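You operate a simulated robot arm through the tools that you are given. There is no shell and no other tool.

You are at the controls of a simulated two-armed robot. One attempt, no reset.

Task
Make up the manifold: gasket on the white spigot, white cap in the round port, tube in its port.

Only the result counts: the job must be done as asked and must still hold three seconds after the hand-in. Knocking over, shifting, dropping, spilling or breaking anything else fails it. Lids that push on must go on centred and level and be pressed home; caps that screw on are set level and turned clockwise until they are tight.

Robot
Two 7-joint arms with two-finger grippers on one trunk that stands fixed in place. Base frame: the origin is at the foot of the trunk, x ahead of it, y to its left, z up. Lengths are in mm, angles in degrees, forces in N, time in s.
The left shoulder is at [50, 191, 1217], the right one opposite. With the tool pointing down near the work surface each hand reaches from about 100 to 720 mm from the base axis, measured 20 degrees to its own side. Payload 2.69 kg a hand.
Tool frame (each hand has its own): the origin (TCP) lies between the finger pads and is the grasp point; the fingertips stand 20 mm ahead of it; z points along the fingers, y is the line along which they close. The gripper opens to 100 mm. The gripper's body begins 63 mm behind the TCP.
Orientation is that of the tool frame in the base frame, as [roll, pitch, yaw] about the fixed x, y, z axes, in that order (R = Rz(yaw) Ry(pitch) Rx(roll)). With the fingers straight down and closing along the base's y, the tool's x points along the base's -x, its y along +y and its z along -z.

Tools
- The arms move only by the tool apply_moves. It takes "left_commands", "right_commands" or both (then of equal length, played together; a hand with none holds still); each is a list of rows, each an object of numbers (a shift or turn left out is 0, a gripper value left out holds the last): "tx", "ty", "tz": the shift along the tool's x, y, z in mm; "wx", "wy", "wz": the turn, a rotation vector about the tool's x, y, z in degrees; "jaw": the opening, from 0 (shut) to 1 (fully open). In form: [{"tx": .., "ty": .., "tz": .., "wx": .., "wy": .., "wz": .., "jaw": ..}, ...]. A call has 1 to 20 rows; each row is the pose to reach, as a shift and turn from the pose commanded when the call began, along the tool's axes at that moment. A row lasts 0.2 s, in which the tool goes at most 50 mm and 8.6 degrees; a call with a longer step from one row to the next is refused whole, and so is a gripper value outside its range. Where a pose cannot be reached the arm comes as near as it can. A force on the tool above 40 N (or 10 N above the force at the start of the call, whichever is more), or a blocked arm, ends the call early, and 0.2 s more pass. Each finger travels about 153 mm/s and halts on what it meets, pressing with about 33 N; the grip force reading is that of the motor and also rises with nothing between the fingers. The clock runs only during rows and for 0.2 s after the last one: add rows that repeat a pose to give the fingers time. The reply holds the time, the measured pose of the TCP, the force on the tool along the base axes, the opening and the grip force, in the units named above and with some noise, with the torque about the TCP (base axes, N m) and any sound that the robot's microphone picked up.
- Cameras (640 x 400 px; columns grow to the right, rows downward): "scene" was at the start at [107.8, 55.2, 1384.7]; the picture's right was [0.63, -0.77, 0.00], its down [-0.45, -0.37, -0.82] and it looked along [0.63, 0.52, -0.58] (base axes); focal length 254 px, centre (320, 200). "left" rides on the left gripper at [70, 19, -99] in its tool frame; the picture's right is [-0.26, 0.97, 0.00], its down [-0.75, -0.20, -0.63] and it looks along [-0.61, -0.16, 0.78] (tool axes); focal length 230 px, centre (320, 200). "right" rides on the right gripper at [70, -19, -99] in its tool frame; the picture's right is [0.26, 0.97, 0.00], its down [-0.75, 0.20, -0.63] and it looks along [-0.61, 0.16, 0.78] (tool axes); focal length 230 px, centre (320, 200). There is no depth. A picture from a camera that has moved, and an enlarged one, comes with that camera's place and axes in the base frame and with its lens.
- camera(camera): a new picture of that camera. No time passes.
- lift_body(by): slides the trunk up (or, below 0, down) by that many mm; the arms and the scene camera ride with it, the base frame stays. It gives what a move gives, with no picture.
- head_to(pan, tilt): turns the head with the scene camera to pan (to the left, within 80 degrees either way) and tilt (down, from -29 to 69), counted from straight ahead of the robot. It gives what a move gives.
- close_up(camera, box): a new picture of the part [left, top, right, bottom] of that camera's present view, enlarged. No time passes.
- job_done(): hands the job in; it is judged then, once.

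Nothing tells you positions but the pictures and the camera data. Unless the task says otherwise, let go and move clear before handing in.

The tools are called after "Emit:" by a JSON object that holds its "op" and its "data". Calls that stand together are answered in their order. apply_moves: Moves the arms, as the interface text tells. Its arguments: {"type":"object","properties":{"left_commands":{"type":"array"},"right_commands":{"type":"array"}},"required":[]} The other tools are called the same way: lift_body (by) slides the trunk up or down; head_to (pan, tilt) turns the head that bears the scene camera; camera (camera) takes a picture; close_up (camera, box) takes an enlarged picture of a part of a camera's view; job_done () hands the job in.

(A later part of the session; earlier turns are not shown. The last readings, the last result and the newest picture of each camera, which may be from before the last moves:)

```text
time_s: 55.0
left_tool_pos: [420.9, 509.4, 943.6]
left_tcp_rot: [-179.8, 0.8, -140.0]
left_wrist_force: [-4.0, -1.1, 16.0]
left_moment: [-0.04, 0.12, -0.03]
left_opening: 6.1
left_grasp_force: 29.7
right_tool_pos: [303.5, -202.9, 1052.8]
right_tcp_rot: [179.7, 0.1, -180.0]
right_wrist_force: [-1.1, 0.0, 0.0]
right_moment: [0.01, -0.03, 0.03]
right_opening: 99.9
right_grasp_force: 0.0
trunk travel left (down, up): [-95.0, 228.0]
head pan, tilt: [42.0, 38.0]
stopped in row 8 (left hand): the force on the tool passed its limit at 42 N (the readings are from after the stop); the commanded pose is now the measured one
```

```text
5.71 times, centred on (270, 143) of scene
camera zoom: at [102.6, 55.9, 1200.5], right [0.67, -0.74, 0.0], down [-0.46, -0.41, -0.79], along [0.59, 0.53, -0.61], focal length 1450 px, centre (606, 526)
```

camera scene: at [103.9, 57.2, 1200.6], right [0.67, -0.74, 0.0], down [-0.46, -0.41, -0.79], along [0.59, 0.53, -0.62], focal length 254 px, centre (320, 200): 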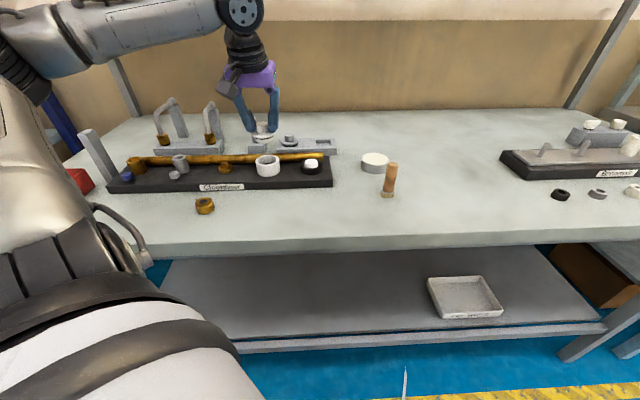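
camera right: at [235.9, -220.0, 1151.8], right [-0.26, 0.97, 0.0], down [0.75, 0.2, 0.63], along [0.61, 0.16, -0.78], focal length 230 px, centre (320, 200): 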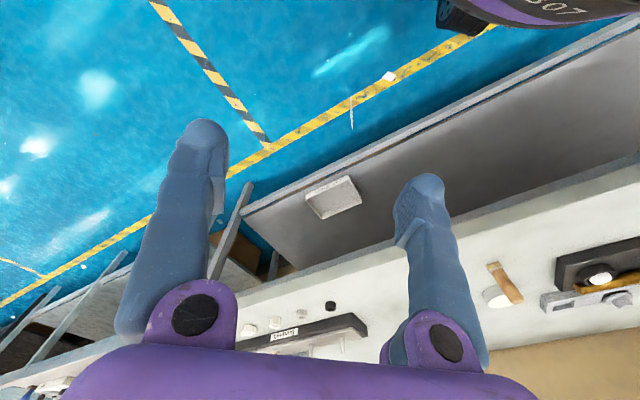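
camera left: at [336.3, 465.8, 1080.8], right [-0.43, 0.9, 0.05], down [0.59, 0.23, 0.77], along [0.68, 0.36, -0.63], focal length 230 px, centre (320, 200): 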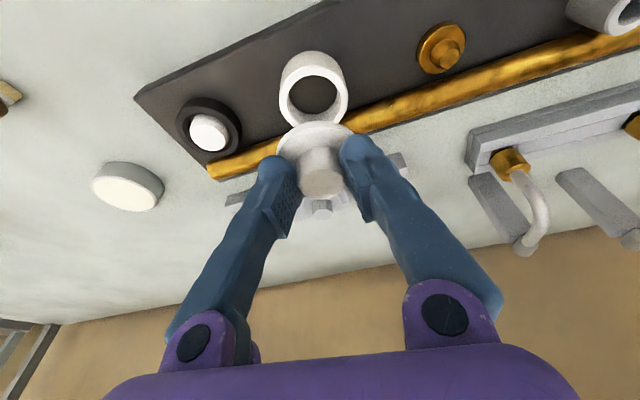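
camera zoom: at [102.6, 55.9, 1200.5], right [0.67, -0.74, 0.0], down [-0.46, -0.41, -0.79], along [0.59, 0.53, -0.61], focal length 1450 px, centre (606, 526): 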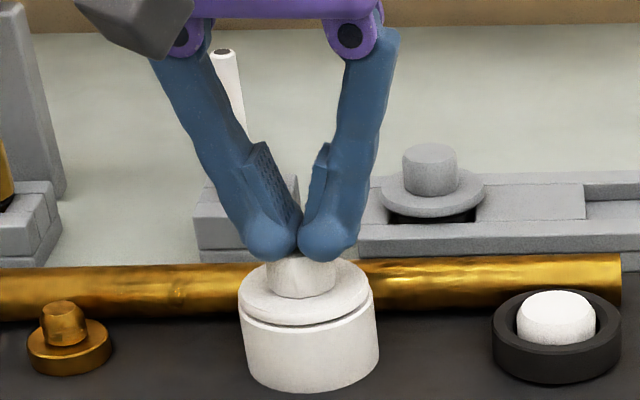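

I pressed to 42 N. I'll back off and check whether the cap seated.

Emit:
{"op": "apply_moves", "data": {"left_commands": [{"tz": -10}, {"tz": -40}, {"tz": -70}, {"tz": -70}]}}

Emit:
{"op": "close_up", "data": {"camera": "scene", "box": [250, 138, 290, 178]}}

Emit:
{"op": "close_up", "data": {"camera": "left", "box": [270, 60, 370, 135]}}

```text
time_s: 56.0
left_tool_pos: [419.5, 511.6, 1010.2]
left_tcp_rot: [-179.9, 0.5, -140.0]
left_wrist_force: [-0.4, -0.3, 0.2]
left_moment: [-0.01, -0.04, -0.01]
left_opening: 0.1
left_grasp_force: 29.6
right_tool_pos: [305.6, -201.2, 1053.1]
right_tcp_rot: [179.9, 0.0, 179.9]
right_wrist_force: [0.9, -0.7, -0.2]
right_moment: [0.02, 0.01, 0.0]
right_opening: 99.9
right_grasp_force: 0.0
trunk travel left (down, up): [-95.0, 228.0]
head pan, tilt: [42.0, 38.0]
```

```text
10.00 times, centred on (270, 158) of scene
camera zoom: at [104.0, 57.3, 1200.6], right [0.67, -0.74, 0.0], down [-0.46, -0.41, -0.79], along [0.59, 0.53, -0.62], focal length 2537 px, centre (820, 620)
```

zoom: 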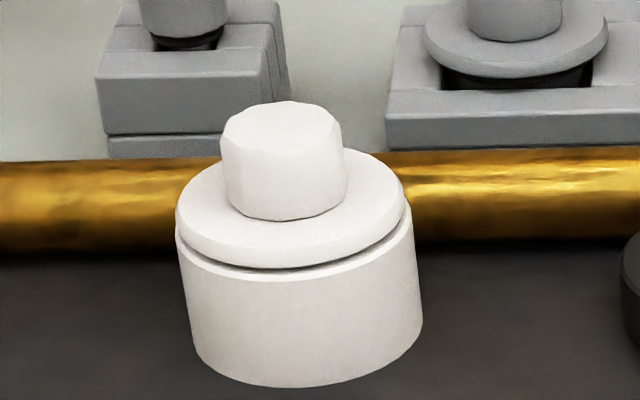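

```text
5.33 times, centred on (320, 98) of left
camera zoom: at [352.8, 479.3, 1108.1], right [-0.42, 0.91, 0.0], down [0.7, 0.33, 0.64], along [0.58, 0.27, -0.77], focal length 1227 px, centre (320, 747)
```

zoom: 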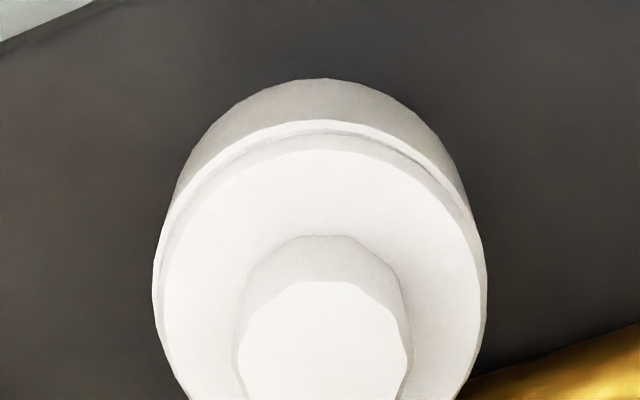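

Emit:
{"op": "close_up", "data": {"camera": "scene", "box": [258, 150, 280, 168]}}

Emit:
{"op": "head_to", "data": {"pan": 50, "tilt": 20}}

Emit:
{"op": "camera", "data": {"camera": "scene"}}

```text
16.00 times, centred on (269, 159) of scene
camera zoom: at [104.0, 57.3, 1200.6], right [0.67, -0.74, 0.0], down [-0.46, -0.41, -0.79], along [0.59, 0.53, -0.62], focal length 4060 px, centre (1136, 856)
```

zoom: 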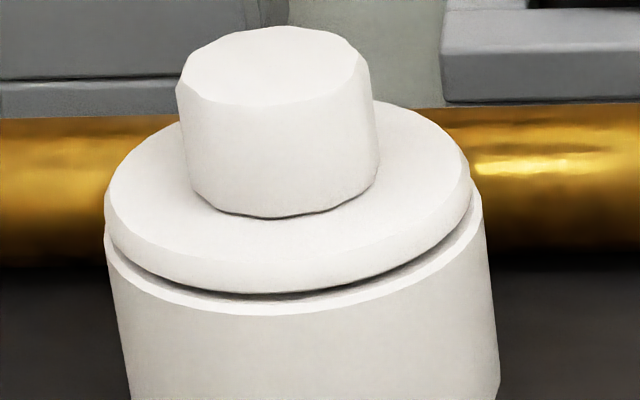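

```text
time_s: 56.9
left_tool_pos: [418.1, 510.0, 1010.1]
left_tcp_rot: [-179.9, 0.5, -139.9]
left_wrist_force: [-0.5, -0.3, 0.7]
left_moment: [0.01, 0.0, 0.02]
left_opening: 0.1
left_grasp_force: 29.9
right_tool_pos: [306.6, -201.8, 1052.3]
right_tcp_rot: [179.9, 0.0, 179.9]
right_wrist_force: [-0.8, -0.4, 1.0]
right_moment: [0.0, 0.01, 0.03]
right_opening: 99.7
right_grasp_force: 0.1
trunk travel left (down, up): [-95.0, 228.0]
head pan, tilt: [50.0, 20.0]
```

```text
taken
camera scene: at [99.7, 70.7, 1229.0], right [0.77, -0.64, 0.0], down [-0.22, -0.26, -0.94], along [0.6, 0.72, -0.34], focal length 254 px, centre (320, 200)
```

scene: 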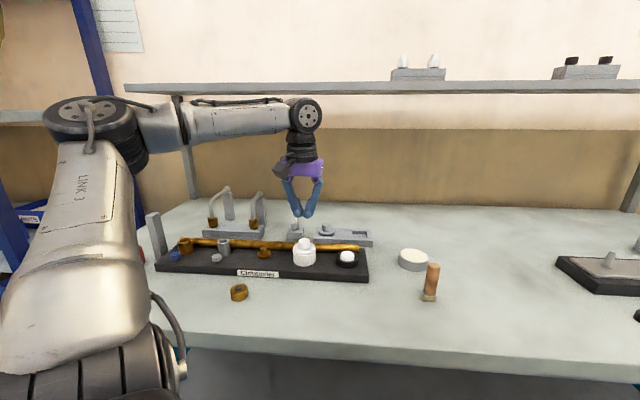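

The cap looks seated flush, with only chamfer shadow at the joint. I also notice a sheet pinned on the wall, which may say more about the manifold.

Emit:
{"op": "close_up", "data": {"camera": "scene", "box": [85, 0, 150, 60]}}

Emit:
{"op": "head_to", "data": {"pan": 65, "tilt": 0}}

Emit:
{"op": "camera", "data": {"camera": "scene"}}

```text
6.67 times, centred on (118, 30) of scene
camera zoom: at [99.7, 70.7, 1229.0], right [0.77, -0.64, 0.0], down [-0.22, -0.26, -0.94], along [0.6, 0.72, -0.34], focal length 1692 px, centre (1670, 1333)
```

zoom: 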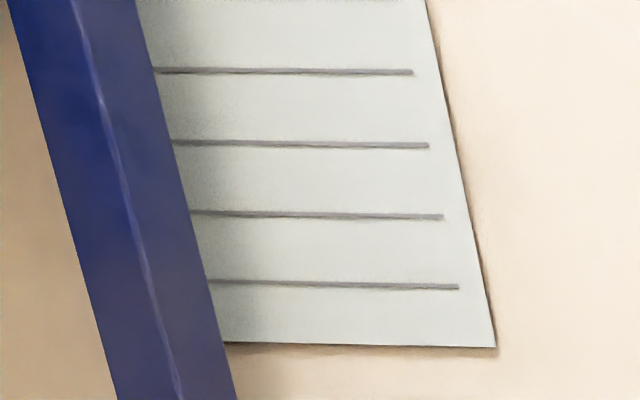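

```text
time_s: 57.7
left_tool_pos: [419.4, 510.0, 1010.0]
left_tcp_rot: [-179.9, 0.5, -140.0]
left_wrist_force: [-0.5, -0.3, -0.1]
left_moment: [0.01, -0.04, -0.01]
left_opening: 0.0
left_grasp_force: 29.4
right_tool_pos: [306.1, -201.0, 1052.6]
right_tcp_rot: [179.9, 0.0, 179.9]
right_wrist_force: [0.2, 0.1, -0.2]
right_moment: [-0.03, -0.03, -0.03]
right_opening: 99.9
right_grasp_force: 0.0
trunk travel left (down, up): [-95.0, 228.0]
head pan, tilt: [65.0, 0.0]
```

```text
taken
camera scene: at [77.9, 81.0, 1261.3], right [0.91, -0.42, 0.0], down [0.0, 0.0, -1.0], along [0.42, 0.91, 0.0], focal length 254 px, centre (320, 200)
```

scene: 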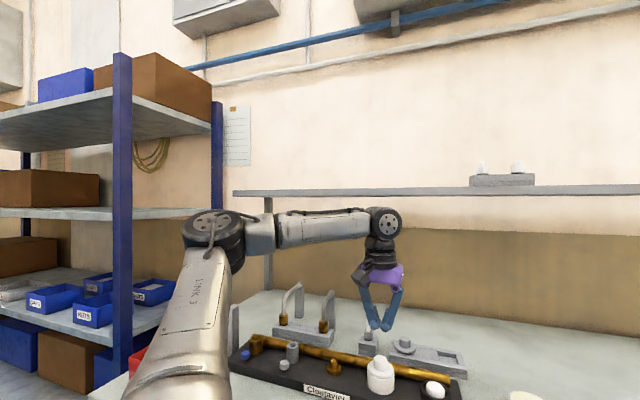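

The sheet is only decoration. The tube choice remains, so I'll bring the wrist camera close to the bent tubes, the straight tube and the two small ports to look for markings and fit.

Emit:
{"op": "apply_moves", "data": {"left_commands": [{"tx": 0, "ty": 40, "tz": -20}, {"tx": 5, "ty": 80, "tz": -40, "jaw": 0.5}, {"tx": 10, "ty": 120, "tz": -50}, {"tx": 15, "ty": 160, "tz": -50}, {"tx": 15, "ty": 160, "tz": -50}]}}

Emit:
{"op": "camera", "data": {"camera": "left"}}

Emit:
{"op": "head_to", "data": {"pan": 52, "tilt": 25}}

Emit:
{"op": "camera", "data": {"camera": "scene"}}

```text
time_s: 58.9
left_tool_pos: [305.9, 626.3, 1060.1]
left_tcp_rot: [-179.9, 0.4, -140.0]
left_wrist_force: [-0.8, -0.1, -1.0]
left_moment: [-0.02, -0.01, -0.02]
left_opening: 50.0
left_grasp_force: 0.1
right_tool_pos: [306.5, -201.5, 1053.6]
right_tcp_rot: [179.9, 0.0, -179.9]
right_wrist_force: [0.0, 1.3, 0.4]
right_moment: [-0.01, -0.01, 0.01]
right_opening: 100.0
right_grasp_force: 0.1
trunk travel left (down, up): [-95.0, 228.0]
head pan, tilt: [65.0, 0.0]
```

```text
taken
camera left: at [238.8, 594.5, 1156.8], right [-0.42, 0.91, 0.0], down [0.7, 0.33, 0.64], along [0.58, 0.27, -0.77], focal length 230 px, centre (320, 200)
```

left: 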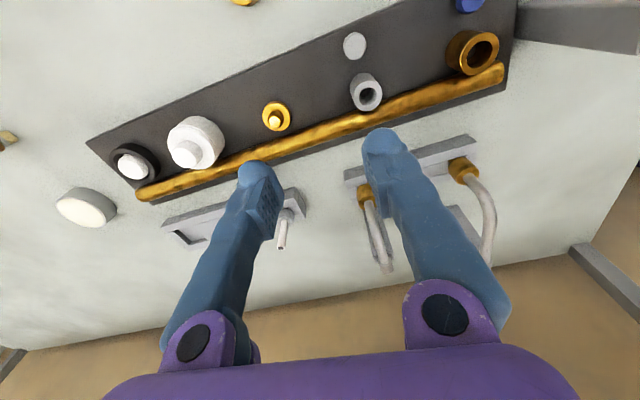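

```text
time_s: 59.8
left_tool_pos: [306.3, 625.4, 1058.9]
left_tcp_rot: [-179.9, 0.5, -140.0]
left_wrist_force: [-0.9, 0.0, 0.0]
left_moment: [-0.01, 0.03, 0.01]
left_opening: 49.9
left_grasp_force: 0.0
right_tool_pos: [305.7, -203.0, 1053.2]
right_tcp_rot: [179.9, 0.0, 179.8]
right_wrist_force: [-0.4, -0.1, 1.0]
right_moment: [-0.01, -0.02, 0.0]
right_opening: 99.8
right_grasp_force: 0.1
trunk travel left (down, up): [-95.0, 228.0]
head pan, tilt: [52.0, 25.0]
```

```text
taken
camera scene: at [96.5, 72.0, 1221.0], right [0.79, -0.62, 0.0], down [-0.26, -0.33, -0.91], along [0.56, 0.71, -0.42], focal length 254 px, centre (320, 200)
```

scene: 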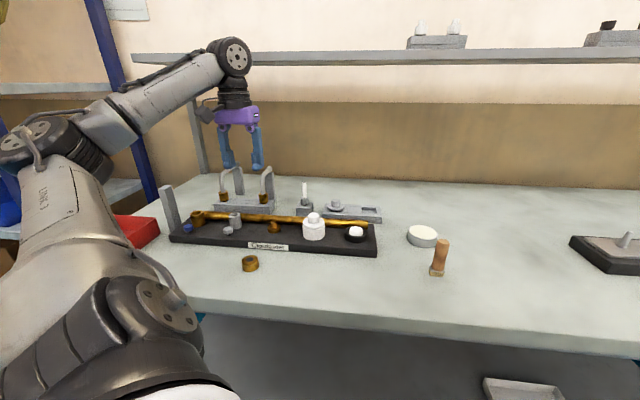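

Emit:
{"op": "close_up", "data": {"camera": "scene", "box": [205, 155, 320, 225]}}

Emit:
{"op": "close_up", "data": {"camera": "scene", "box": [150, 175, 260, 250]}}

Emit:
{"op": "close_up", "data": {"camera": "left", "box": [320, 0, 540, 120]}}

Emit:
{"op": "close_up", "data": {"camera": "left", "box": [430, 130, 640, 270]}}

```text
5.57 times, centred on (262, 190) of scene
camera zoom: at [96.5, 72.0, 1221.0], right [0.79, -0.62, 0.0], down [-0.26, -0.33, -0.91], along [0.56, 0.71, -0.42], focal length 1412 px, centre (640, 256)
```

zoom: 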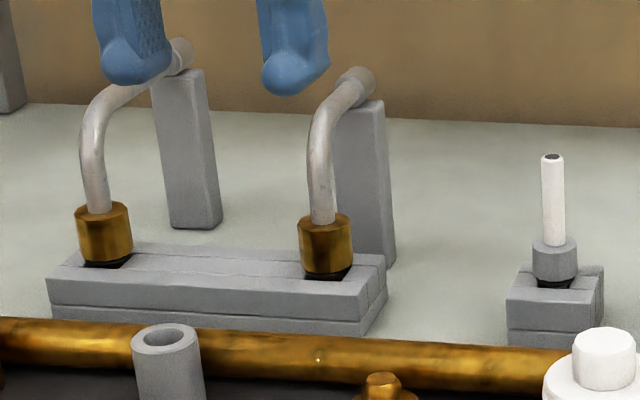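

```text
5.33 times, centred on (205, 212) of scene
camera zoom: at [96.5, 72.0, 1221.0], right [0.79, -0.62, 0.0], down [-0.26, -0.33, -0.91], along [0.56, 0.71, -0.42], focal length 1353 px, centre (933, 133)
```

zoom: 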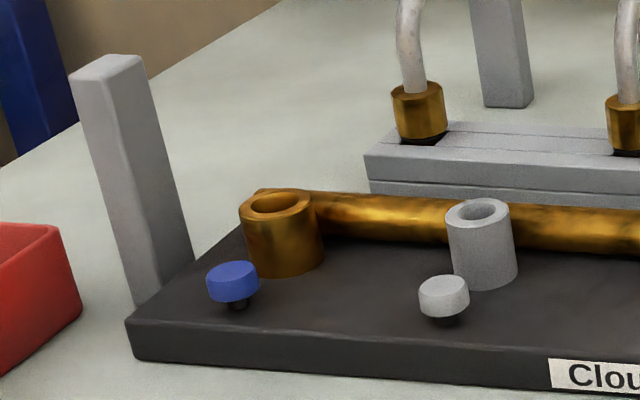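

```text
2.91 times, centred on (430, 60) of left
camera zoom: at [238.9, 594.0, 1157.2], right [-0.42, 0.91, 0.0], down [0.7, 0.33, 0.64], along [0.58, 0.27, -0.77], focal length 669 px, centre (0, 607)
```

zoom: 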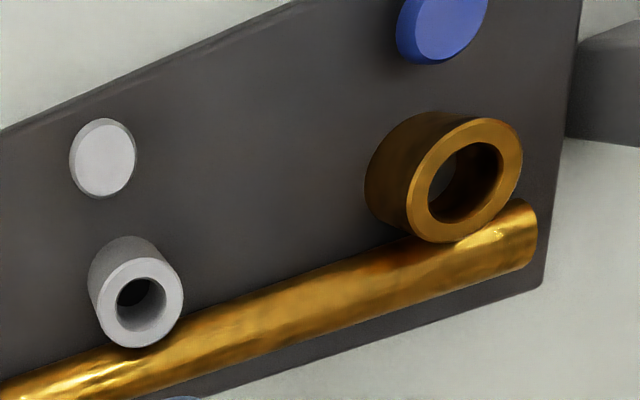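

```text
2.86 times, centred on (535, 200) of left
camera zoom: at [238.9, 594.0, 1157.2], right [-0.42, 0.91, 0.0], down [0.7, 0.33, 0.64], along [0.58, 0.27, -0.77], focal length 657 px, centre (-294, 200)
```

zoom: 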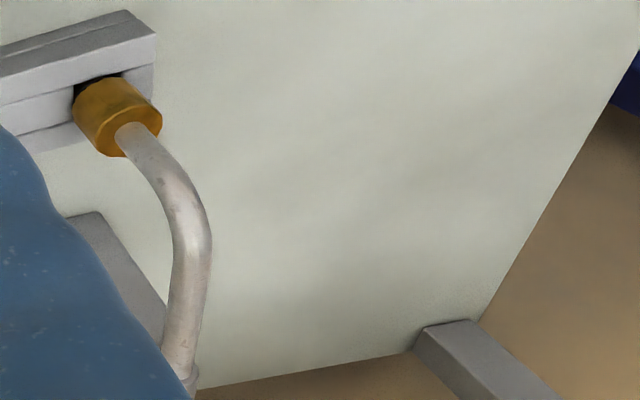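

Neither tube is marked. The bent ones come as a pair with different reach, while the straight hollow tube is the only one of its kind. Its grey collar matches the grey port, so I take it as "the tube", and I'll check its plug against the grey bore when I lift it. I'll hover over it now.

Emit:
{"op": "apply_moves", "data": {"left_commands": [{"tx": -33, "ty": -21, "tz": 10, "wy": -4}, {"tx": -66, "ty": -42, "tz": 20, "wy": -8}, {"tx": -99, "ty": -63, "tz": 30, "wy": -12}, {"tx": -130, "ty": -84, "tz": 40, "wy": -12}, {"tx": -152, "ty": -97, "tz": 50, "wy": -12}, {"tx": -152, "ty": -97, "tz": 50, "wy": -12}]}}

Emit:
{"op": "camera", "data": {"camera": "left"}}

Emit:
{"op": "camera", "data": {"camera": "scene"}}

```text
time_s: 61.2
left_tool_pos: [485.8, 646.9, 1012.0]
left_tcp_rot: [-179.8, 12.6, -140.1]
left_wrist_force: [1.0, -0.8, -0.4]
left_moment: [0.0, 0.01, 0.03]
left_opening: 50.1
left_grasp_force: 0.0
right_tool_pos: [306.4, -201.1, 1054.0]
right_tcp_rot: [180.0, 0.0, 179.9]
right_wrist_force: [-0.2, 1.0, 0.0]
right_moment: [-0.03, 0.06, 0.02]
right_opening: 99.8
right_grasp_force: 0.0
trunk travel left (down, up): [-95.0, 228.0]
head pan, tilt: [52.0, 25.0]
```

```text
taken
camera left: at [404.9, 602.8, 1092.5], right [-0.43, 0.9, 0.05], down [0.58, 0.23, 0.78], along [0.69, 0.36, -0.63], focal length 230 px, centre (320, 200)
```

left: 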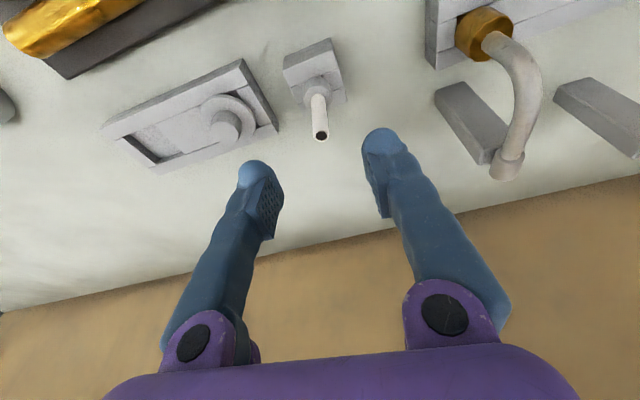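

```text
taken
camera scene: at [96.5, 71.9, 1221.0], right [0.79, -0.62, 0.0], down [-0.26, -0.33, -0.91], along [0.56, 0.71, -0.42], focal length 254 px, centre (320, 200)
```

scene: 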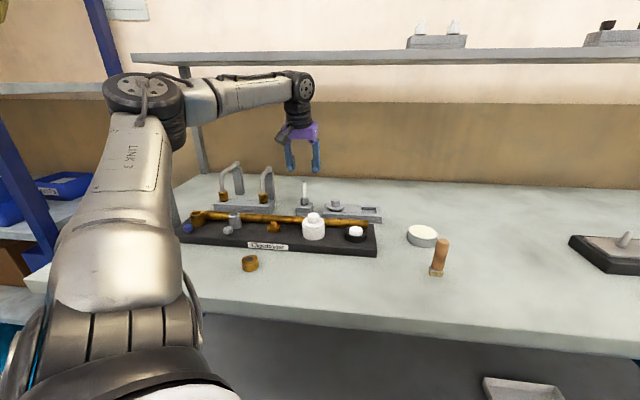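

Emit:
{"op": "close_up", "data": {"camera": "left", "box": [430, 0, 560, 190]}}

Emit:
{"op": "close_up", "data": {"camera": "left", "box": [270, 30, 370, 150]}}

Emit:
{"op": "close_up", "data": {"camera": "scene", "box": [285, 165, 325, 220]}}

```text
2.11 times, centred on (495, 95) of left
camera zoom: at [404.9, 602.8, 1092.5], right [-0.43, 0.9, 0.05], down [0.58, 0.23, 0.78], along [0.69, 0.36, -0.63], focal length 484 px, centre (-48, 421)
```

zoom: 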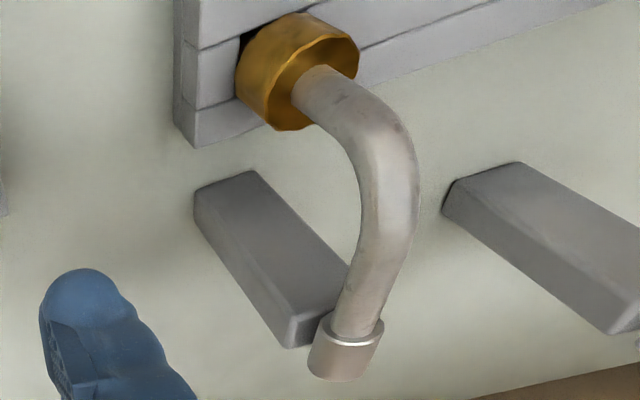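

```text
3.33 times, centred on (320, 90) of left
camera zoom: at [404.9, 602.8, 1092.5], right [-0.43, 0.9, 0.05], down [0.58, 0.23, 0.78], along [0.69, 0.36, -0.63], focal length 767 px, centre (320, 567)
```

zoom: 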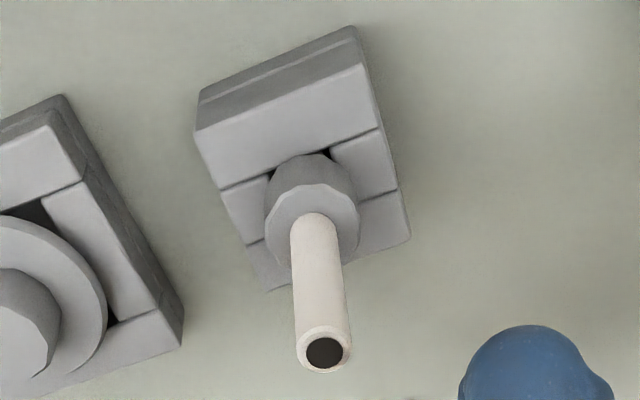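

```text
7.27 times, centred on (305, 192) of scene
camera zoom: at [96.5, 71.9, 1221.0], right [0.79, -0.62, 0.0], down [-0.26, -0.33, -0.91], along [0.56, 0.71, -0.42], focal length 1845 px, centre (429, 254)
```

zoom: 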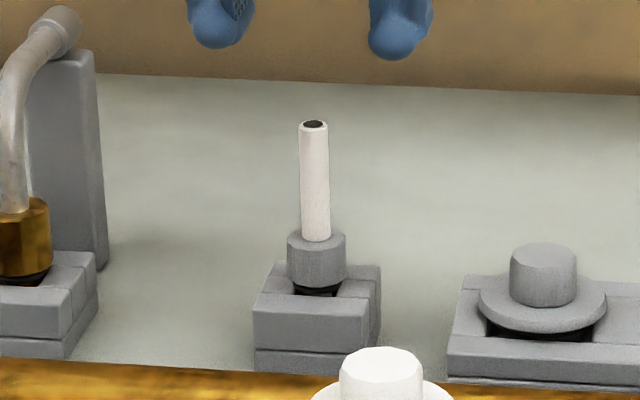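

Emit:
{"op": "apply_moves", "data": {"left_commands": [{"tx": 2.4, "ty": 0.6, "tz": 20}, {"tx": 4.8, "ty": 1.2, "tz": 40}, {"tx": 7.2, "ty": 1.7, "tz": 59.9}, {"tx": 7.2, "ty": 1.7, "tz": 59.9}]}}

Emit:
{"op": "close_up", "data": {"camera": "left", "box": [240, 60, 400, 220]}}

Emit:
{"op": "close_up", "data": {"camera": "scene", "box": [280, 150, 340, 220]}}

```text
time_s: 62.2
left_tool_pos: [487.6, 650.8, 950.4]
left_tcp_rot: [-179.9, 12.5, -140.0]
left_wrist_force: [0.4, 0.5, -0.8]
left_moment: [-0.01, -0.03, 0.0]
left_opening: 50.0
left_grasp_force: 0.1
right_tool_pos: [306.2, -200.8, 1053.3]
right_tcp_rot: [179.9, 0.0, 180.0]
right_wrist_force: [-0.2, 0.5, 0.8]
right_moment: [0.01, 0.02, -0.01]
right_opening: 100.1
right_grasp_force: 0.0
trunk travel left (down, up): [-95.0, 228.0]
head pan, tilt: [52.0, 25.0]
```

```text
2.50 times, centred on (320, 140) of left
camera zoom: at [407.7, 608.1, 1032.0], right [-0.43, 0.9, 0.05], down [0.58, 0.23, 0.78], along [0.69, 0.36, -0.63], focal length 575 px, centre (320, 350)
```

zoom: 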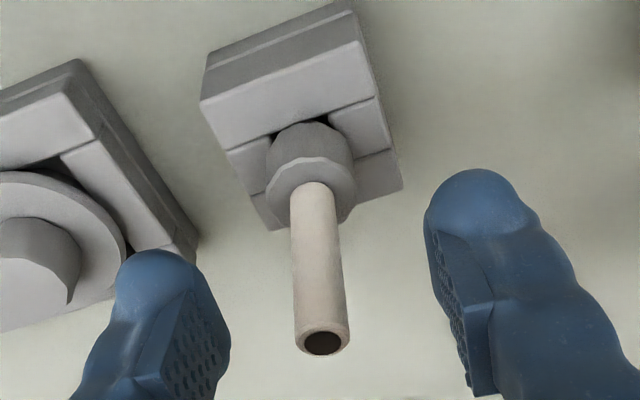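

```text
5.71 times, centred on (310, 185) of scene
camera zoom: at [96.5, 71.9, 1221.0], right [0.79, -0.62, 0.0], down [-0.26, -0.33, -0.91], along [0.56, 0.71, -0.42], focal length 1450 px, centre (377, 286)
```

zoom: 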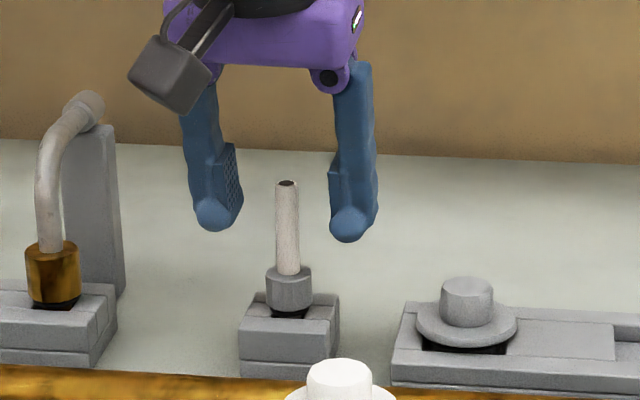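

Emit:
{"op": "apply_moves", "data": {"left_commands": [{"tx": 3, "tz": 16}, {"tx": 6.3, "tz": 32}, {"tx": 9.4, "ty": 0.1, "tz": 47.5}, {"tx": 9.4, "ty": 0.1, "tz": 47.5}]}}

Emit:
{"op": "close_up", "data": {"camera": "left", "box": [240, 90, 400, 250]}}

Emit:
{"op": "close_up", "data": {"camera": "scene", "box": [280, 150, 340, 220]}}

```text
time_s: 63.2
left_tool_pos: [489.9, 652.6, 902.1]
left_tcp_rot: [-179.9, 12.4, -139.9]
left_wrist_force: [0.8, 0.0, -0.2]
left_moment: [-0.01, -0.04, -0.02]
left_opening: 50.3
left_grasp_force: 0.1
right_tool_pos: [305.8, -202.4, 1053.4]
right_tcp_rot: [179.8, 0.0, -179.9]
right_wrist_force: [0.7, 0.2, 0.3]
right_moment: [-0.03, 0.0, -0.01]
right_opening: 99.9
right_grasp_force: 0.1
trunk travel left (down, up): [-95.0, 228.0]
head pan, tilt: [52.0, 25.0]
```

```text
2.50 times, centred on (320, 170) of left
camera zoom: at [408.1, 609.3, 982.4], right [-0.43, 0.9, 0.05], down [0.58, 0.23, 0.78], along [0.69, 0.36, -0.63], focal length 575 px, centre (320, 275)
```

zoom: 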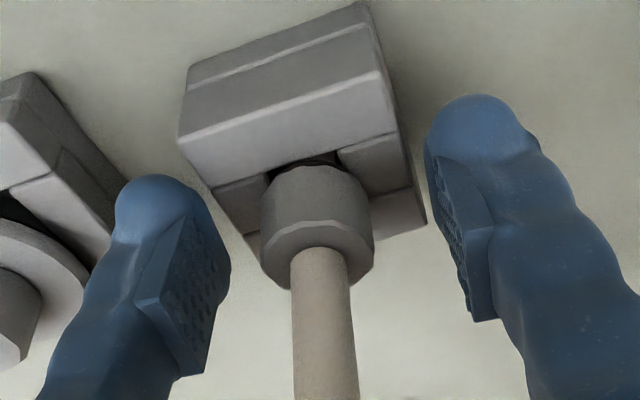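

```text
5.71 times, centred on (310, 185) of scene
camera zoom: at [96.5, 71.9, 1221.0], right [0.79, -0.62, 0.0], down [-0.26, -0.33, -0.91], along [0.56, 0.71, -0.42], focal length 1450 px, centre (377, 286)
```

zoom: 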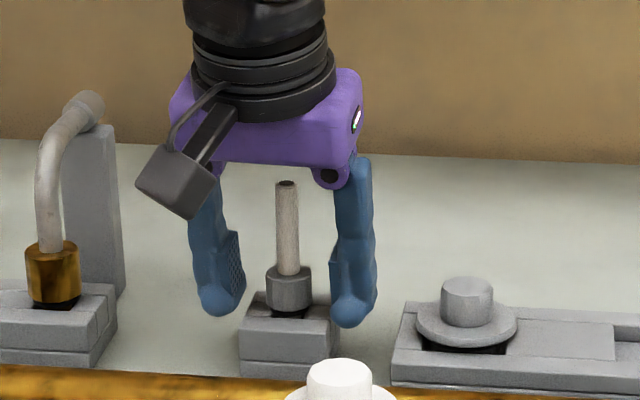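

Emit:
{"op": "apply_moves", "data": {"left_commands": [{"tx": -0.4, "tz": -2}, {"tx": -0.4, "tz": -2, "jaw": 0.35}, {"tx": -0.4, "tz": -2, "jaw": 0.25}, {"tx": -0.4, "tz": -2, "jaw": 0.15}, {"tx": -0.4, "tz": -2, "jaw": 0.15}, {"tx": -0.4, "tz": -2, "jaw": 0.15}]}}

Emit:
{"op": "close_up", "data": {"camera": "left", "box": [240, 90, 400, 250]}}

Emit:
{"op": "close_up", "data": {"camera": "scene", "box": [280, 150, 340, 220]}}

```text
time_s: 64.6
left_tool_pos: [488.5, 653.5, 904.1]
left_tcp_rot: [-179.9, 12.5, -140.0]
left_wrist_force: [-0.3, -0.5, 0.4]
left_moment: [0.01, 0.01, 0.02]
left_opening: 20.3
left_grasp_force: 32.8
right_tool_pos: [306.1, -201.0, 1052.9]
right_tcp_rot: [179.8, 0.0, 179.8]
right_wrist_force: [0.3, -0.4, -0.6]
right_moment: [0.03, -0.02, 0.0]
right_opening: 100.0
right_grasp_force: 0.2
trunk travel left (down, up): [-95.0, 228.0]
head pan, tilt: [52.0, 25.0]
```

```text
2.50 times, centred on (320, 170) of left
camera zoom: at [408.1, 609.1, 985.4], right [-0.43, 0.9, 0.05], down [0.58, 0.23, 0.78], along [0.69, 0.36, -0.63], focal length 575 px, centre (320, 275)
```

zoom: 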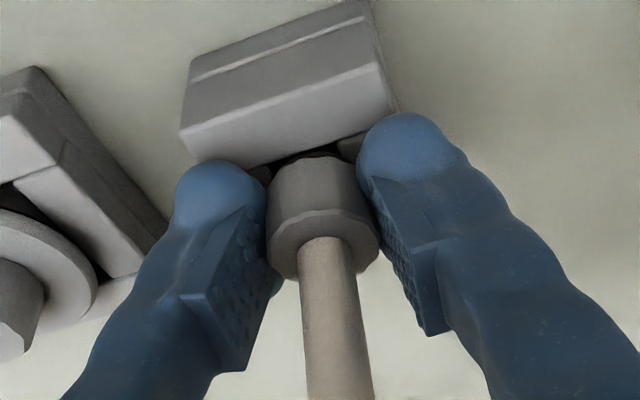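

```text
5.71 times, centred on (310, 185) of scene
camera zoom: at [96.5, 72.0, 1221.0], right [0.79, -0.62, 0.0], down [-0.26, -0.33, -0.91], along [0.56, 0.71, -0.42], focal length 1450 px, centre (377, 286)
```

zoom: 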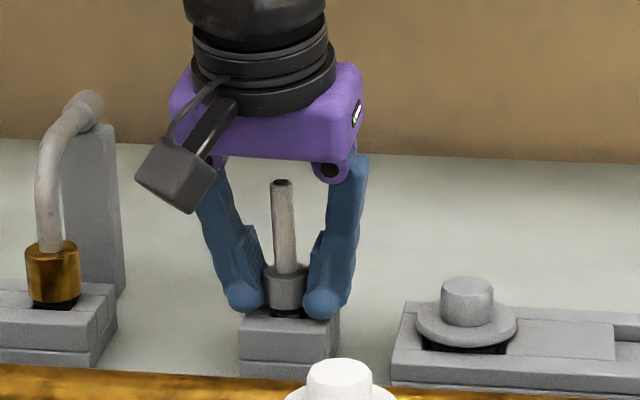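

It's gripped, with a slight lean. I'll lift it straight up and compare its plug with the grey port.

Emit:
{"op": "apply_moves", "data": {"left_commands": [{"tx": -2.2, "tz": -9.8}, {"tx": -4.3, "tz": -19.5}, {"tx": -7.6, "tz": -34.2}, {"tx": -10.8, "tz": -48.8}, {"tx": -13, "tz": -58.6}, {"tx": -13, "tz": -58.6}]}}

Emit:
{"op": "close_up", "data": {"camera": "scene", "box": [280, 130, 340, 200]}}

Emit:
{"op": "close_up", "data": {"camera": "scene", "box": [290, 155, 320, 185]}}

Emit:
{"op": "close_up", "data": {"camera": "scene", "box": [215, 205, 260, 240]}}

Emit:
{"op": "close_up", "data": {"camera": "left", "box": [240, 90, 400, 250]}}

```text
time_s: 66.0
left_tool_pos: [488.5, 652.6, 966.0]
left_tcp_rot: [-179.9, 12.5, -139.9]
left_wrist_force: [0.0, 1.1, 0.0]
left_moment: [0.03, -0.02, 0.02]
left_opening: 21.7
left_grasp_force: 32.9
right_tool_pos: [305.5, -201.0, 1053.3]
right_tcp_rot: [179.9, 0.1, 179.9]
right_wrist_force: [-0.1, -0.8, 0.4]
right_moment: [0.01, 0.02, 0.03]
right_opening: 100.0
right_grasp_force: 0.1
trunk travel left (down, up): [-95.0, 228.0]
head pan, tilt: [52.0, 25.0]
```

```text
5.71 times, centred on (310, 165) of scene
camera zoom: at [96.5, 72.0, 1221.0], right [0.79, -0.62, 0.0], down [-0.26, -0.33, -0.91], along [0.56, 0.71, -0.42], focal length 1450 px, centre (377, 400)
```

zoom: 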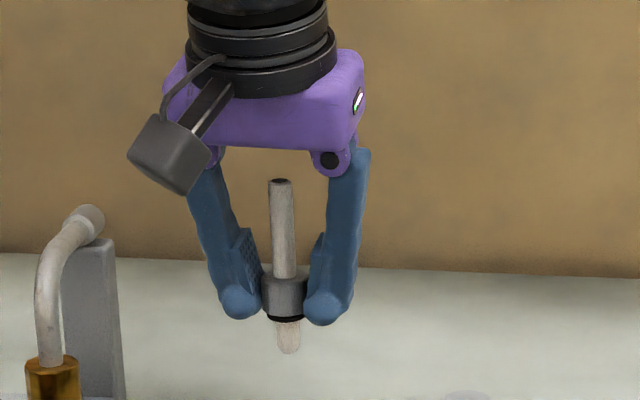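

```text
13.33 times, centred on (305, 170) of scene
camera zoom: at [96.5, 72.0, 1221.0], right [0.79, -0.62, 0.0], down [-0.26, -0.33, -0.91], along [0.56, 0.71, -0.42], focal length 3383 px, centre (520, 600)
```

zoom: 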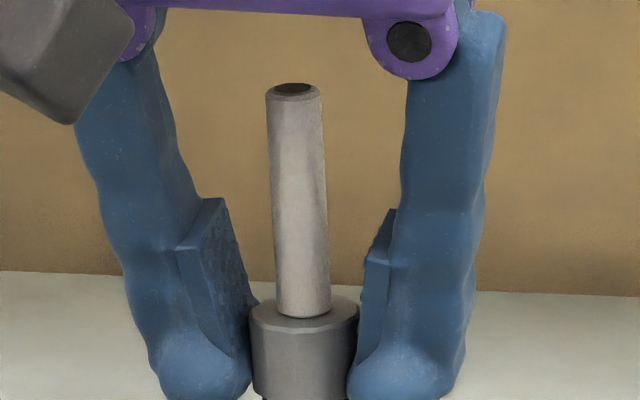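

```text
11.43 times, centred on (238, 222) of scene
camera zoom: at [96.5, 72.0, 1221.0], right [0.79, -0.62, 0.0], down [-0.26, -0.33, -0.91], along [0.56, 0.71, -0.42], focal length 2900 px, centre (1263, -57)
```

zoom: 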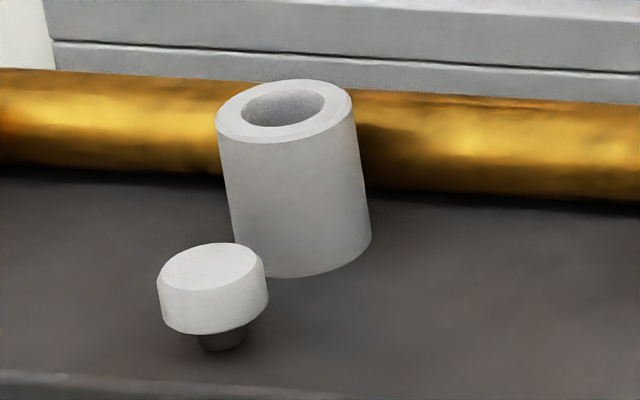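

```text
2.50 times, centred on (320, 170) of left
camera zoom: at [408.8, 608.6, 1046.9], right [-0.43, 0.9, 0.05], down [0.58, 0.23, 0.78], along [0.69, 0.36, -0.63], focal length 575 px, centre (320, 275)
```

zoom: 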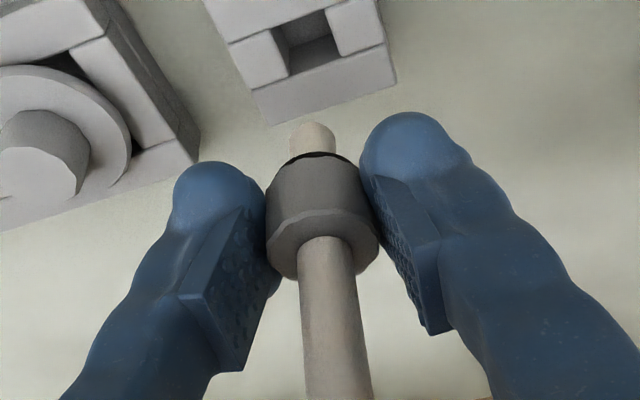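

The plug's O-ring is about 19 mm, matching the grey port's bore of about 19 mm, and the tube hangs within 1° of vertical. I'll carry it over the grey port near (282, 676).

Emit:
{"op": "apply_moves", "data": {"left_commands": [{"tx": -5, "tz": -23}, {"tx": 20, "ty": 27, "tz": -32}, {"tx": 46, "ty": 55, "tz": -38}, {"tx": 72, "ty": 83, "tz": -43}, {"tx": 98, "ty": 110, "tz": -48}, {"tx": 122, "ty": 135, "tz": -53}, {"tx": 137.2, "ty": 151, "tz": -55}, {"tx": 137.2, "ty": 151, "tz": -55}]}}

Emit:
{"op": "camera", "data": {"camera": "left"}}

Emit:
{"op": "close_up", "data": {"camera": "left", "box": [250, 50, 390, 190]}}

Emit:
{"op": "close_up", "data": {"camera": "scene", "box": [200, 140, 270, 240]}}

```text
time_s: 67.8
left_tool_pos: [277.7, 672.7, 988.8]
left_tcp_rot: [-179.9, 12.5, -140.0]
left_wrist_force: [-0.7, 0.0, 0.1]
left_moment: [0.03, 0.0, 0.02]
left_opening: 21.8
left_grasp_force: 32.7
right_tool_pos: [305.6, -201.7, 1053.1]
right_tcp_rot: [179.9, 0.0, -180.0]
right_wrist_force: [0.3, -0.4, 0.3]
right_moment: [0.0, -0.01, -0.02]
right_opening: 99.9
right_grasp_force: 0.1
trunk travel left (down, up): [-95.0, 228.0]
head pan, tilt: [52.0, 25.0]
```

```text
taken
camera left: at [196.8, 629.3, 1070.7], right [-0.43, 0.9, 0.05], down [0.58, 0.23, 0.78], along [0.69, 0.36, -0.63], focal length 230 px, centre (320, 200)
```

left: 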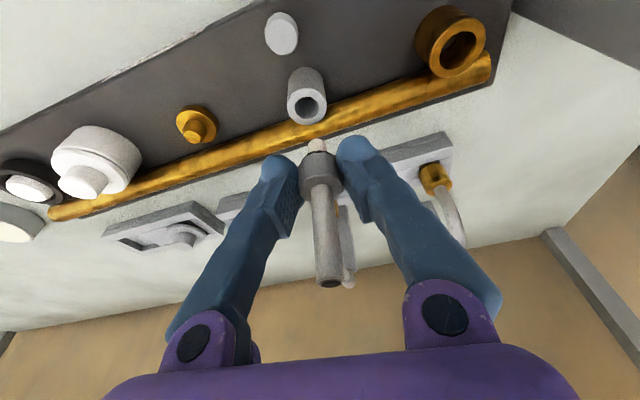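

```text
2.86 times, centred on (320, 120) of left
camera zoom: at [196.8, 629.3, 1070.7], right [-0.43, 0.9, 0.05], down [0.58, 0.23, 0.78], along [0.69, 0.36, -0.63], focal length 657 px, centre (320, 429)
```

zoom: 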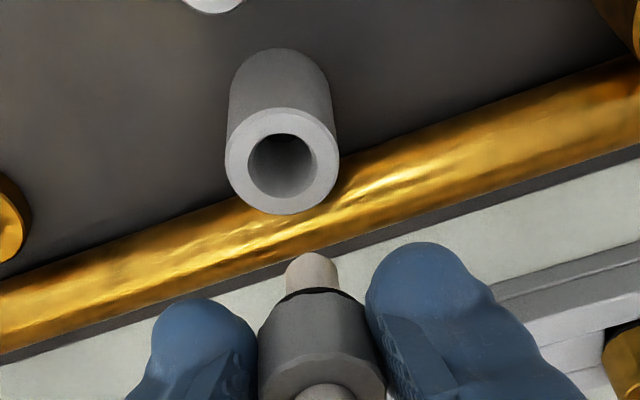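

```text
4.00 times, centred on (235, 190) of scene
camera zoom: at [96.0, 71.9, 1221.0], right [0.79, -0.62, 0.0], down [-0.26, -0.33, -0.91], along [0.56, 0.71, -0.42], focal length 1015 px, centre (660, 240)
```

zoom: 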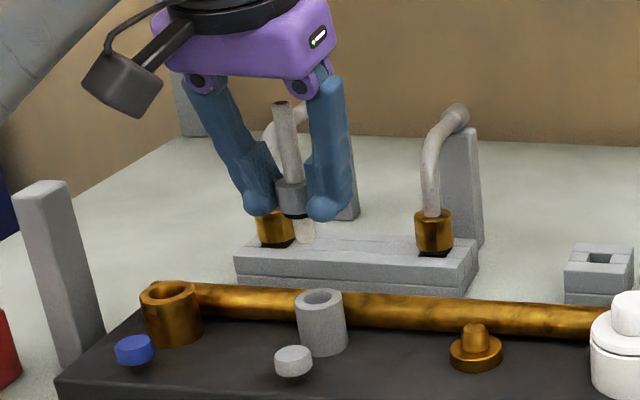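

Emit:
{"op": "apply_moves", "data": {"left_commands": [{"tx": 5.5, "ty": -2.5, "tz": 15}, {"tx": 11.1, "ty": -5, "tz": 31.3}, {"tx": 11.1, "ty": -5, "tz": 31.3}, {"tx": 11.1, "ty": -5, "tz": 31.3}]}}

Emit:
{"op": "close_up", "data": {"camera": "left", "box": [270, 70, 370, 170]}}

Emit:
{"op": "close_up", "data": {"camera": "scene", "box": [215, 175, 260, 235]}}

```text
time_s: 68.8
left_tool_pos: [278.9, 667.6, 955.9]
left_tcp_rot: [-179.9, 12.5, -139.9]
left_wrist_force: [-0.3, 0.0, 0.2]
left_moment: [-0.03, -0.02, -0.01]
left_opening: 22.2
left_grasp_force: 33.1
right_tool_pos: [304.9, -204.4, 1053.2]
right_tcp_rot: [179.9, 0.1, -179.9]
right_wrist_force: [-0.6, 0.1, 0.2]
right_moment: [0.0, 0.0, -0.01]
right_opening: 100.2
right_grasp_force: 0.0
trunk travel left (down, up): [-95.0, 228.0]
head pan, tilt: [52.0, 25.0]
```

```text
4.00 times, centred on (320, 120) of left
camera zoom: at [198.6, 622.6, 1037.5], right [-0.43, 0.9, 0.05], down [0.58, 0.23, 0.78], along [0.69, 0.36, -0.63], focal length 920 px, centre (320, 520)
```

zoom: 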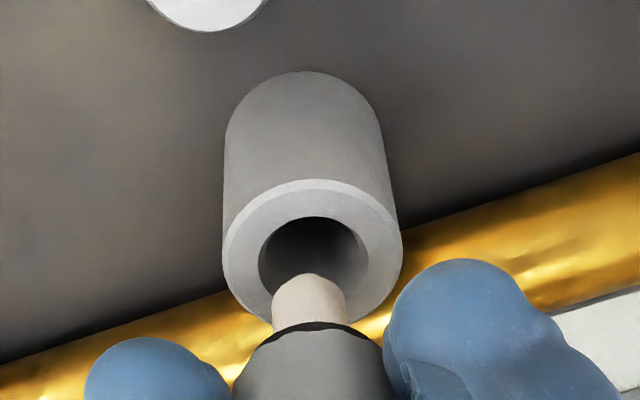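

```text
6.67 times, centred on (238, 205) of scene
camera zoom: at [96.5, 72.0, 1221.0], right [0.79, -0.62, 0.0], down [-0.26, -0.33, -0.91], along [0.56, 0.71, -0.42], focal length 1692 px, centre (870, 167)
```

zoom: 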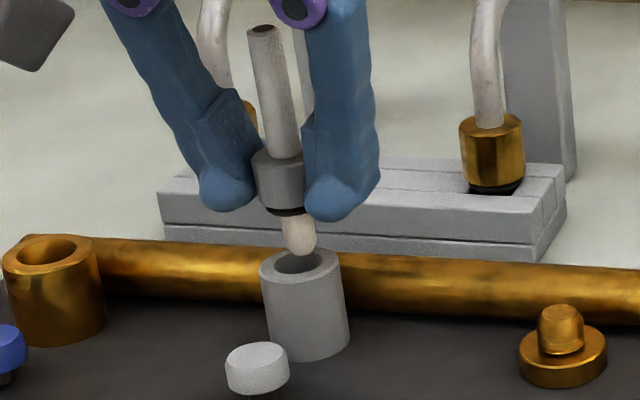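

About 1.5 mm off sideways. I'll correct that and bring the tip to the rim.

Emit:
{"op": "apply_moves", "data": {"left_commands": [{"tx": 0.3, "ty": 1.5, "tz": 0}, {"tx": 1.2, "ty": 1.5, "tz": 4}, {"tx": 2, "ty": 1.5, "tz": 7.7}, {"tx": 2, "ty": 1.5, "tz": 7.7}]}}

Emit:
{"op": "close_up", "data": {"camera": "left", "box": [270, 70, 370, 170]}}

Emit:
{"op": "close_up", "data": {"camera": "scene", "box": [222, 190, 252, 230]}}

```text
time_s: 69.8
left_tool_pos: [279.7, 668.5, 947.3]
left_tcp_rot: [-179.9, 12.5, -140.1]
left_wrist_force: [-1.3, 0.1, 0.2]
left_moment: [-0.01, 0.02, -0.01]
left_opening: 22.0
left_grasp_force: 32.6
right_tool_pos: [305.8, -201.4, 1053.2]
right_tcp_rot: [179.9, -0.1, 179.9]
right_wrist_force: [-0.6, -0.7, -0.1]
right_moment: [-0.02, -0.01, 0.01]
right_opening: 100.2
right_grasp_force: 0.1
trunk travel left (down, up): [-95.0, 228.0]
head pan, tilt: [52.0, 25.0]
```

```text
4.00 times, centred on (320, 120) of left
camera zoom: at [199.0, 624.6, 1028.9], right [-0.43, 0.9, 0.05], down [0.58, 0.23, 0.78], along [0.69, 0.36, -0.63], focal length 920 px, centre (320, 520)
```

zoom: 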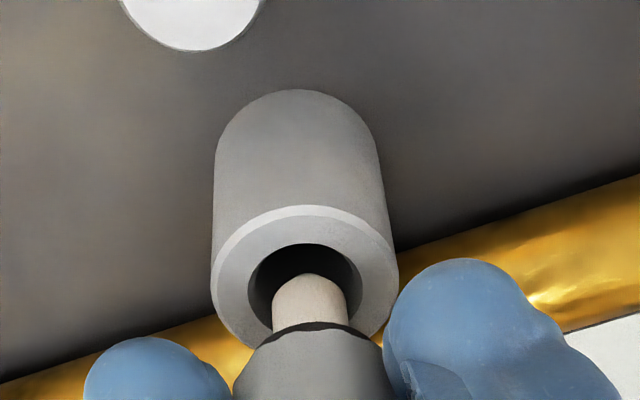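

```text
10.00 times, centred on (237, 210) of scene
camera zoom: at [96.5, 71.9, 1221.0], right [0.79, -0.62, 0.0], down [-0.26, -0.33, -0.91], along [0.56, 0.71, -0.42], focal length 2537 px, centre (1150, 100)
```

zoom: 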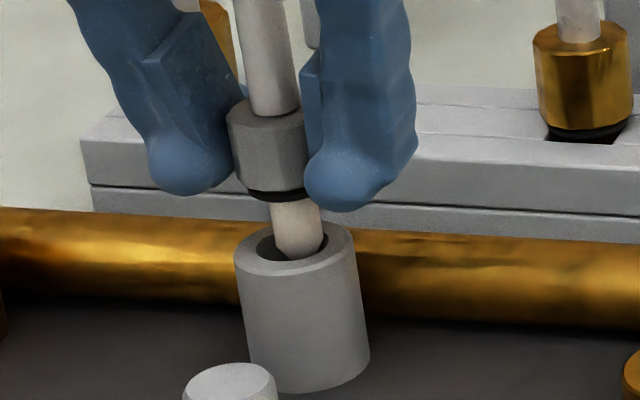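

Emit:
{"op": "apply_moves", "data": {"left_commands": [{"tx": 1.7, "ty": 0.3, "tz": -0.4}, {"tx": 1.7, "ty": 0.3, "tz": -0.4}, {"tx": 2.1, "ty": 0.3, "tz": 1.5}, {"tx": 2.6, "ty": 0.3, "tz": 3.5}, {"tx": 2.6, "ty": 0.3, "tz": 3.5}]}}

Emit:
{"op": "close_up", "data": {"camera": "left", "box": [270, 70, 370, 170]}}

Emit:
{"op": "close_up", "data": {"camera": "scene", "box": [222, 190, 252, 230]}}

```text
time_s: 71.0
left_tool_pos: [277.6, 668.0, 943.8]
left_tcp_rot: [-179.9, 12.4, -140.0]
left_wrist_force: [-0.4, 0.2, -0.1]
left_moment: [-0.02, 0.02, 0.01]
left_opening: 22.0
left_grasp_force: 33.0
right_tool_pos: [305.8, -202.0, 1053.0]
right_tcp_rot: [180.0, -0.1, 179.8]
right_wrist_force: [0.0, 0.2, -0.3]
right_moment: [0.0, 0.0, 0.0]
right_opening: 99.8
right_grasp_force: 0.0
trunk travel left (down, up): [-95.0, 228.0]
head pan, tilt: [52.0, 25.0]
```

```text
4.00 times, centred on (320, 120) of left
camera zoom: at [197.1, 623.8, 1025.3], right [-0.43, 0.9, 0.05], down [0.58, 0.23, 0.78], along [0.69, 0.36, -0.63], focal length 920 px, centre (320, 520)
```

zoom: 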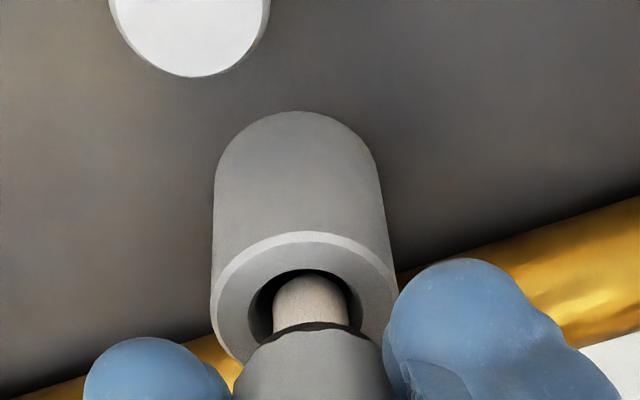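

```text
10.00 times, centred on (237, 210) of scene
camera zoom: at [96.5, 72.0, 1221.0], right [0.79, -0.62, 0.0], down [-0.26, -0.33, -0.91], along [0.56, 0.71, -0.42], focal length 2537 px, centre (1150, 100)
```

zoom: 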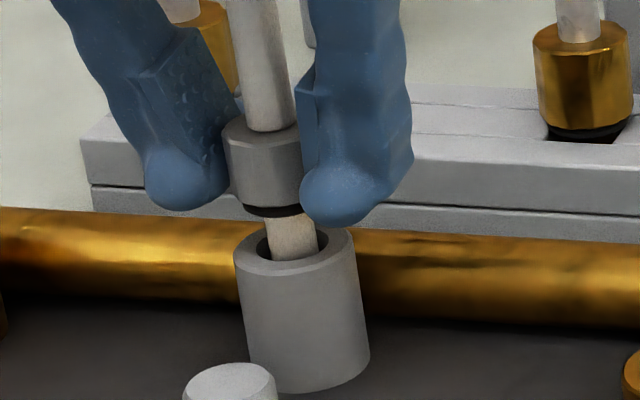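

The plug is entering the bore. I'll go on down in steps.

Emit:
{"op": "apply_moves", "data": {"left_commands": [{"tx": 0.4, "tz": 2}, {"tx": 0.9, "tz": 3.9}, {"tx": 1.3, "tz": 5.9}, {"tx": 1.7, "tz": 7.8}, {"tx": 1.7, "tz": 7.8}]}}

Emit:
{"op": "close_up", "data": {"camera": "left", "box": [270, 70, 370, 170]}}

Emit:
{"op": "close_up", "data": {"camera": "scene", "box": [222, 190, 252, 230]}}

```text
time_s: 72.2
left_tool_pos: [277.5, 668.8, 936.3]
left_tcp_rot: [-179.8, 12.5, -140.0]
left_wrist_force: [0.2, -0.6, 0.4]
left_moment: [-0.01, -0.01, 0.03]
left_opening: 21.6
left_grasp_force: 32.9
right_tool_pos: [305.1, -202.0, 1053.4]
right_tcp_rot: [179.9, 0.0, 179.9]
right_wrist_force: [0.4, 0.2, 0.7]
right_moment: [0.0, -0.01, -0.01]
right_opening: 99.8
right_grasp_force: 0.0
trunk travel left (down, up): [-95.0, 228.0]
head pan, tilt: [52.0, 25.0]
```

```text
4.00 times, centred on (320, 120) of left
camera zoom: at [196.8, 624.1, 1017.4], right [-0.43, 0.9, 0.05], down [0.58, 0.23, 0.78], along [0.69, 0.36, -0.63], focal length 920 px, centre (320, 520)
```

zoom: 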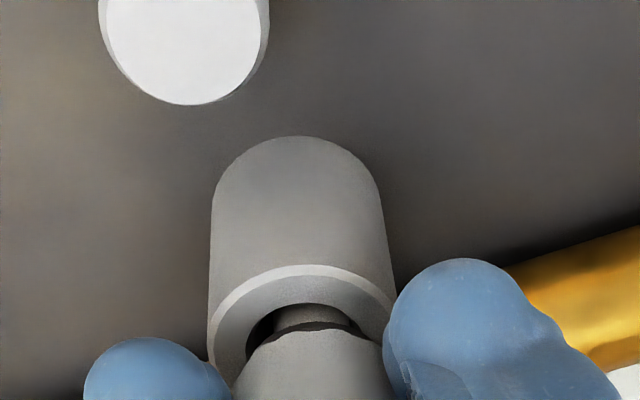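

```text
10.00 times, centred on (237, 210) of scene
camera zoom: at [96.5, 72.0, 1221.0], right [0.79, -0.62, 0.0], down [-0.26, -0.33, -0.91], along [0.56, 0.71, -0.42], focal length 2537 px, centre (1150, 100)
```

zoom: 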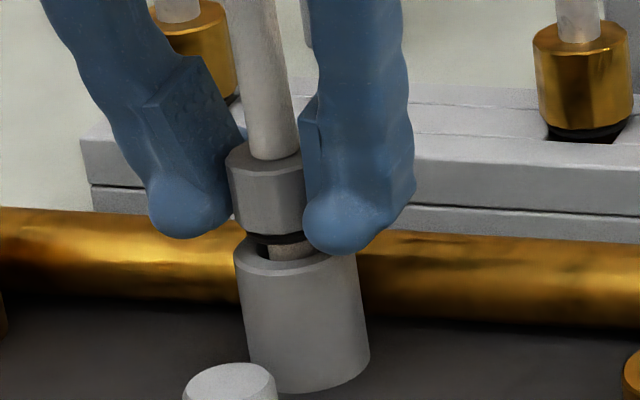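

Emit:
{"op": "apply_moves", "data": {"left_commands": [{"tx": 0.2, "ty": -0.3, "tz": 1}, {"tx": 0.5, "ty": -0.3, "tz": 2.2}, {"tx": 0.8, "ty": -0.3, "tz": 3.5}, {"tx": 1.1, "ty": -0.3, "tz": 4.9}, {"tx": 1.1, "ty": -0.3, "tz": 4.9}]}}

Emit:
{"op": "close_up", "data": {"camera": "left", "box": [270, 70, 370, 170]}}

Emit:
{"op": "close_up", "data": {"camera": "scene", "box": [222, 190, 252, 230]}}

```text
time_s: 73.4
left_tool_pos: [277.5, 667.9, 932.1]
left_tcp_rot: [-179.8, 12.6, -139.9]
left_wrist_force: [-0.4, 2.3, 4.5]
left_moment: [0.06, 0.02, -0.02]
left_opening: 21.7
left_grasp_force: 32.9
right_tool_pos: [305.1, -201.6, 1053.4]
right_tcp_rot: [179.9, 0.0, 179.9]
right_wrist_force: [-0.9, -0.1, 0.6]
right_moment: [-0.01, 0.01, 0.01]
right_opening: 100.1
right_grasp_force: 0.1
trunk travel left (down, up): [-95.0, 228.0]
head pan, tilt: [52.0, 25.0]
```

```text
4.00 times, centred on (320, 120) of left
camera zoom: at [197.2, 623.8, 1013.1], right [-0.43, 0.9, 0.05], down [0.58, 0.23, 0.78], along [0.69, 0.37, -0.63], focal length 920 px, centre (320, 520)
```

zoom: 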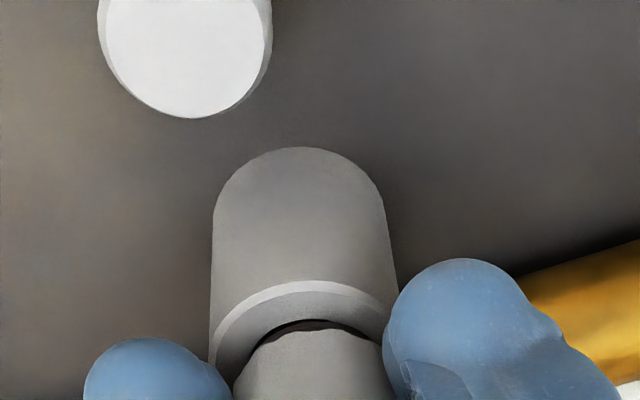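

```text
10.00 times, centred on (237, 210) of scene
camera zoom: at [96.3, 71.8, 1221.1], right [0.79, -0.62, 0.0], down [-0.26, -0.33, -0.91], along [0.56, 0.71, -0.42], focal length 2537 px, centre (1150, 100)
```

zoom: 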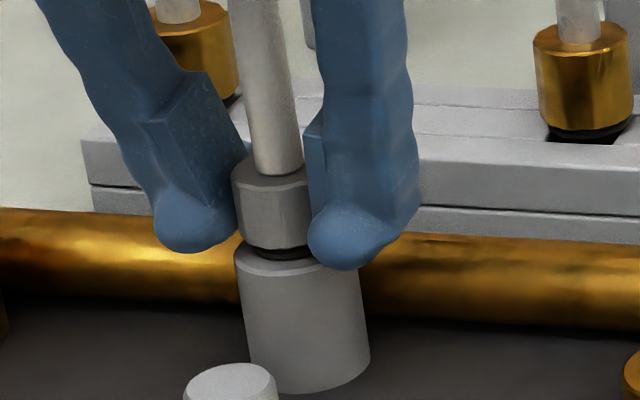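

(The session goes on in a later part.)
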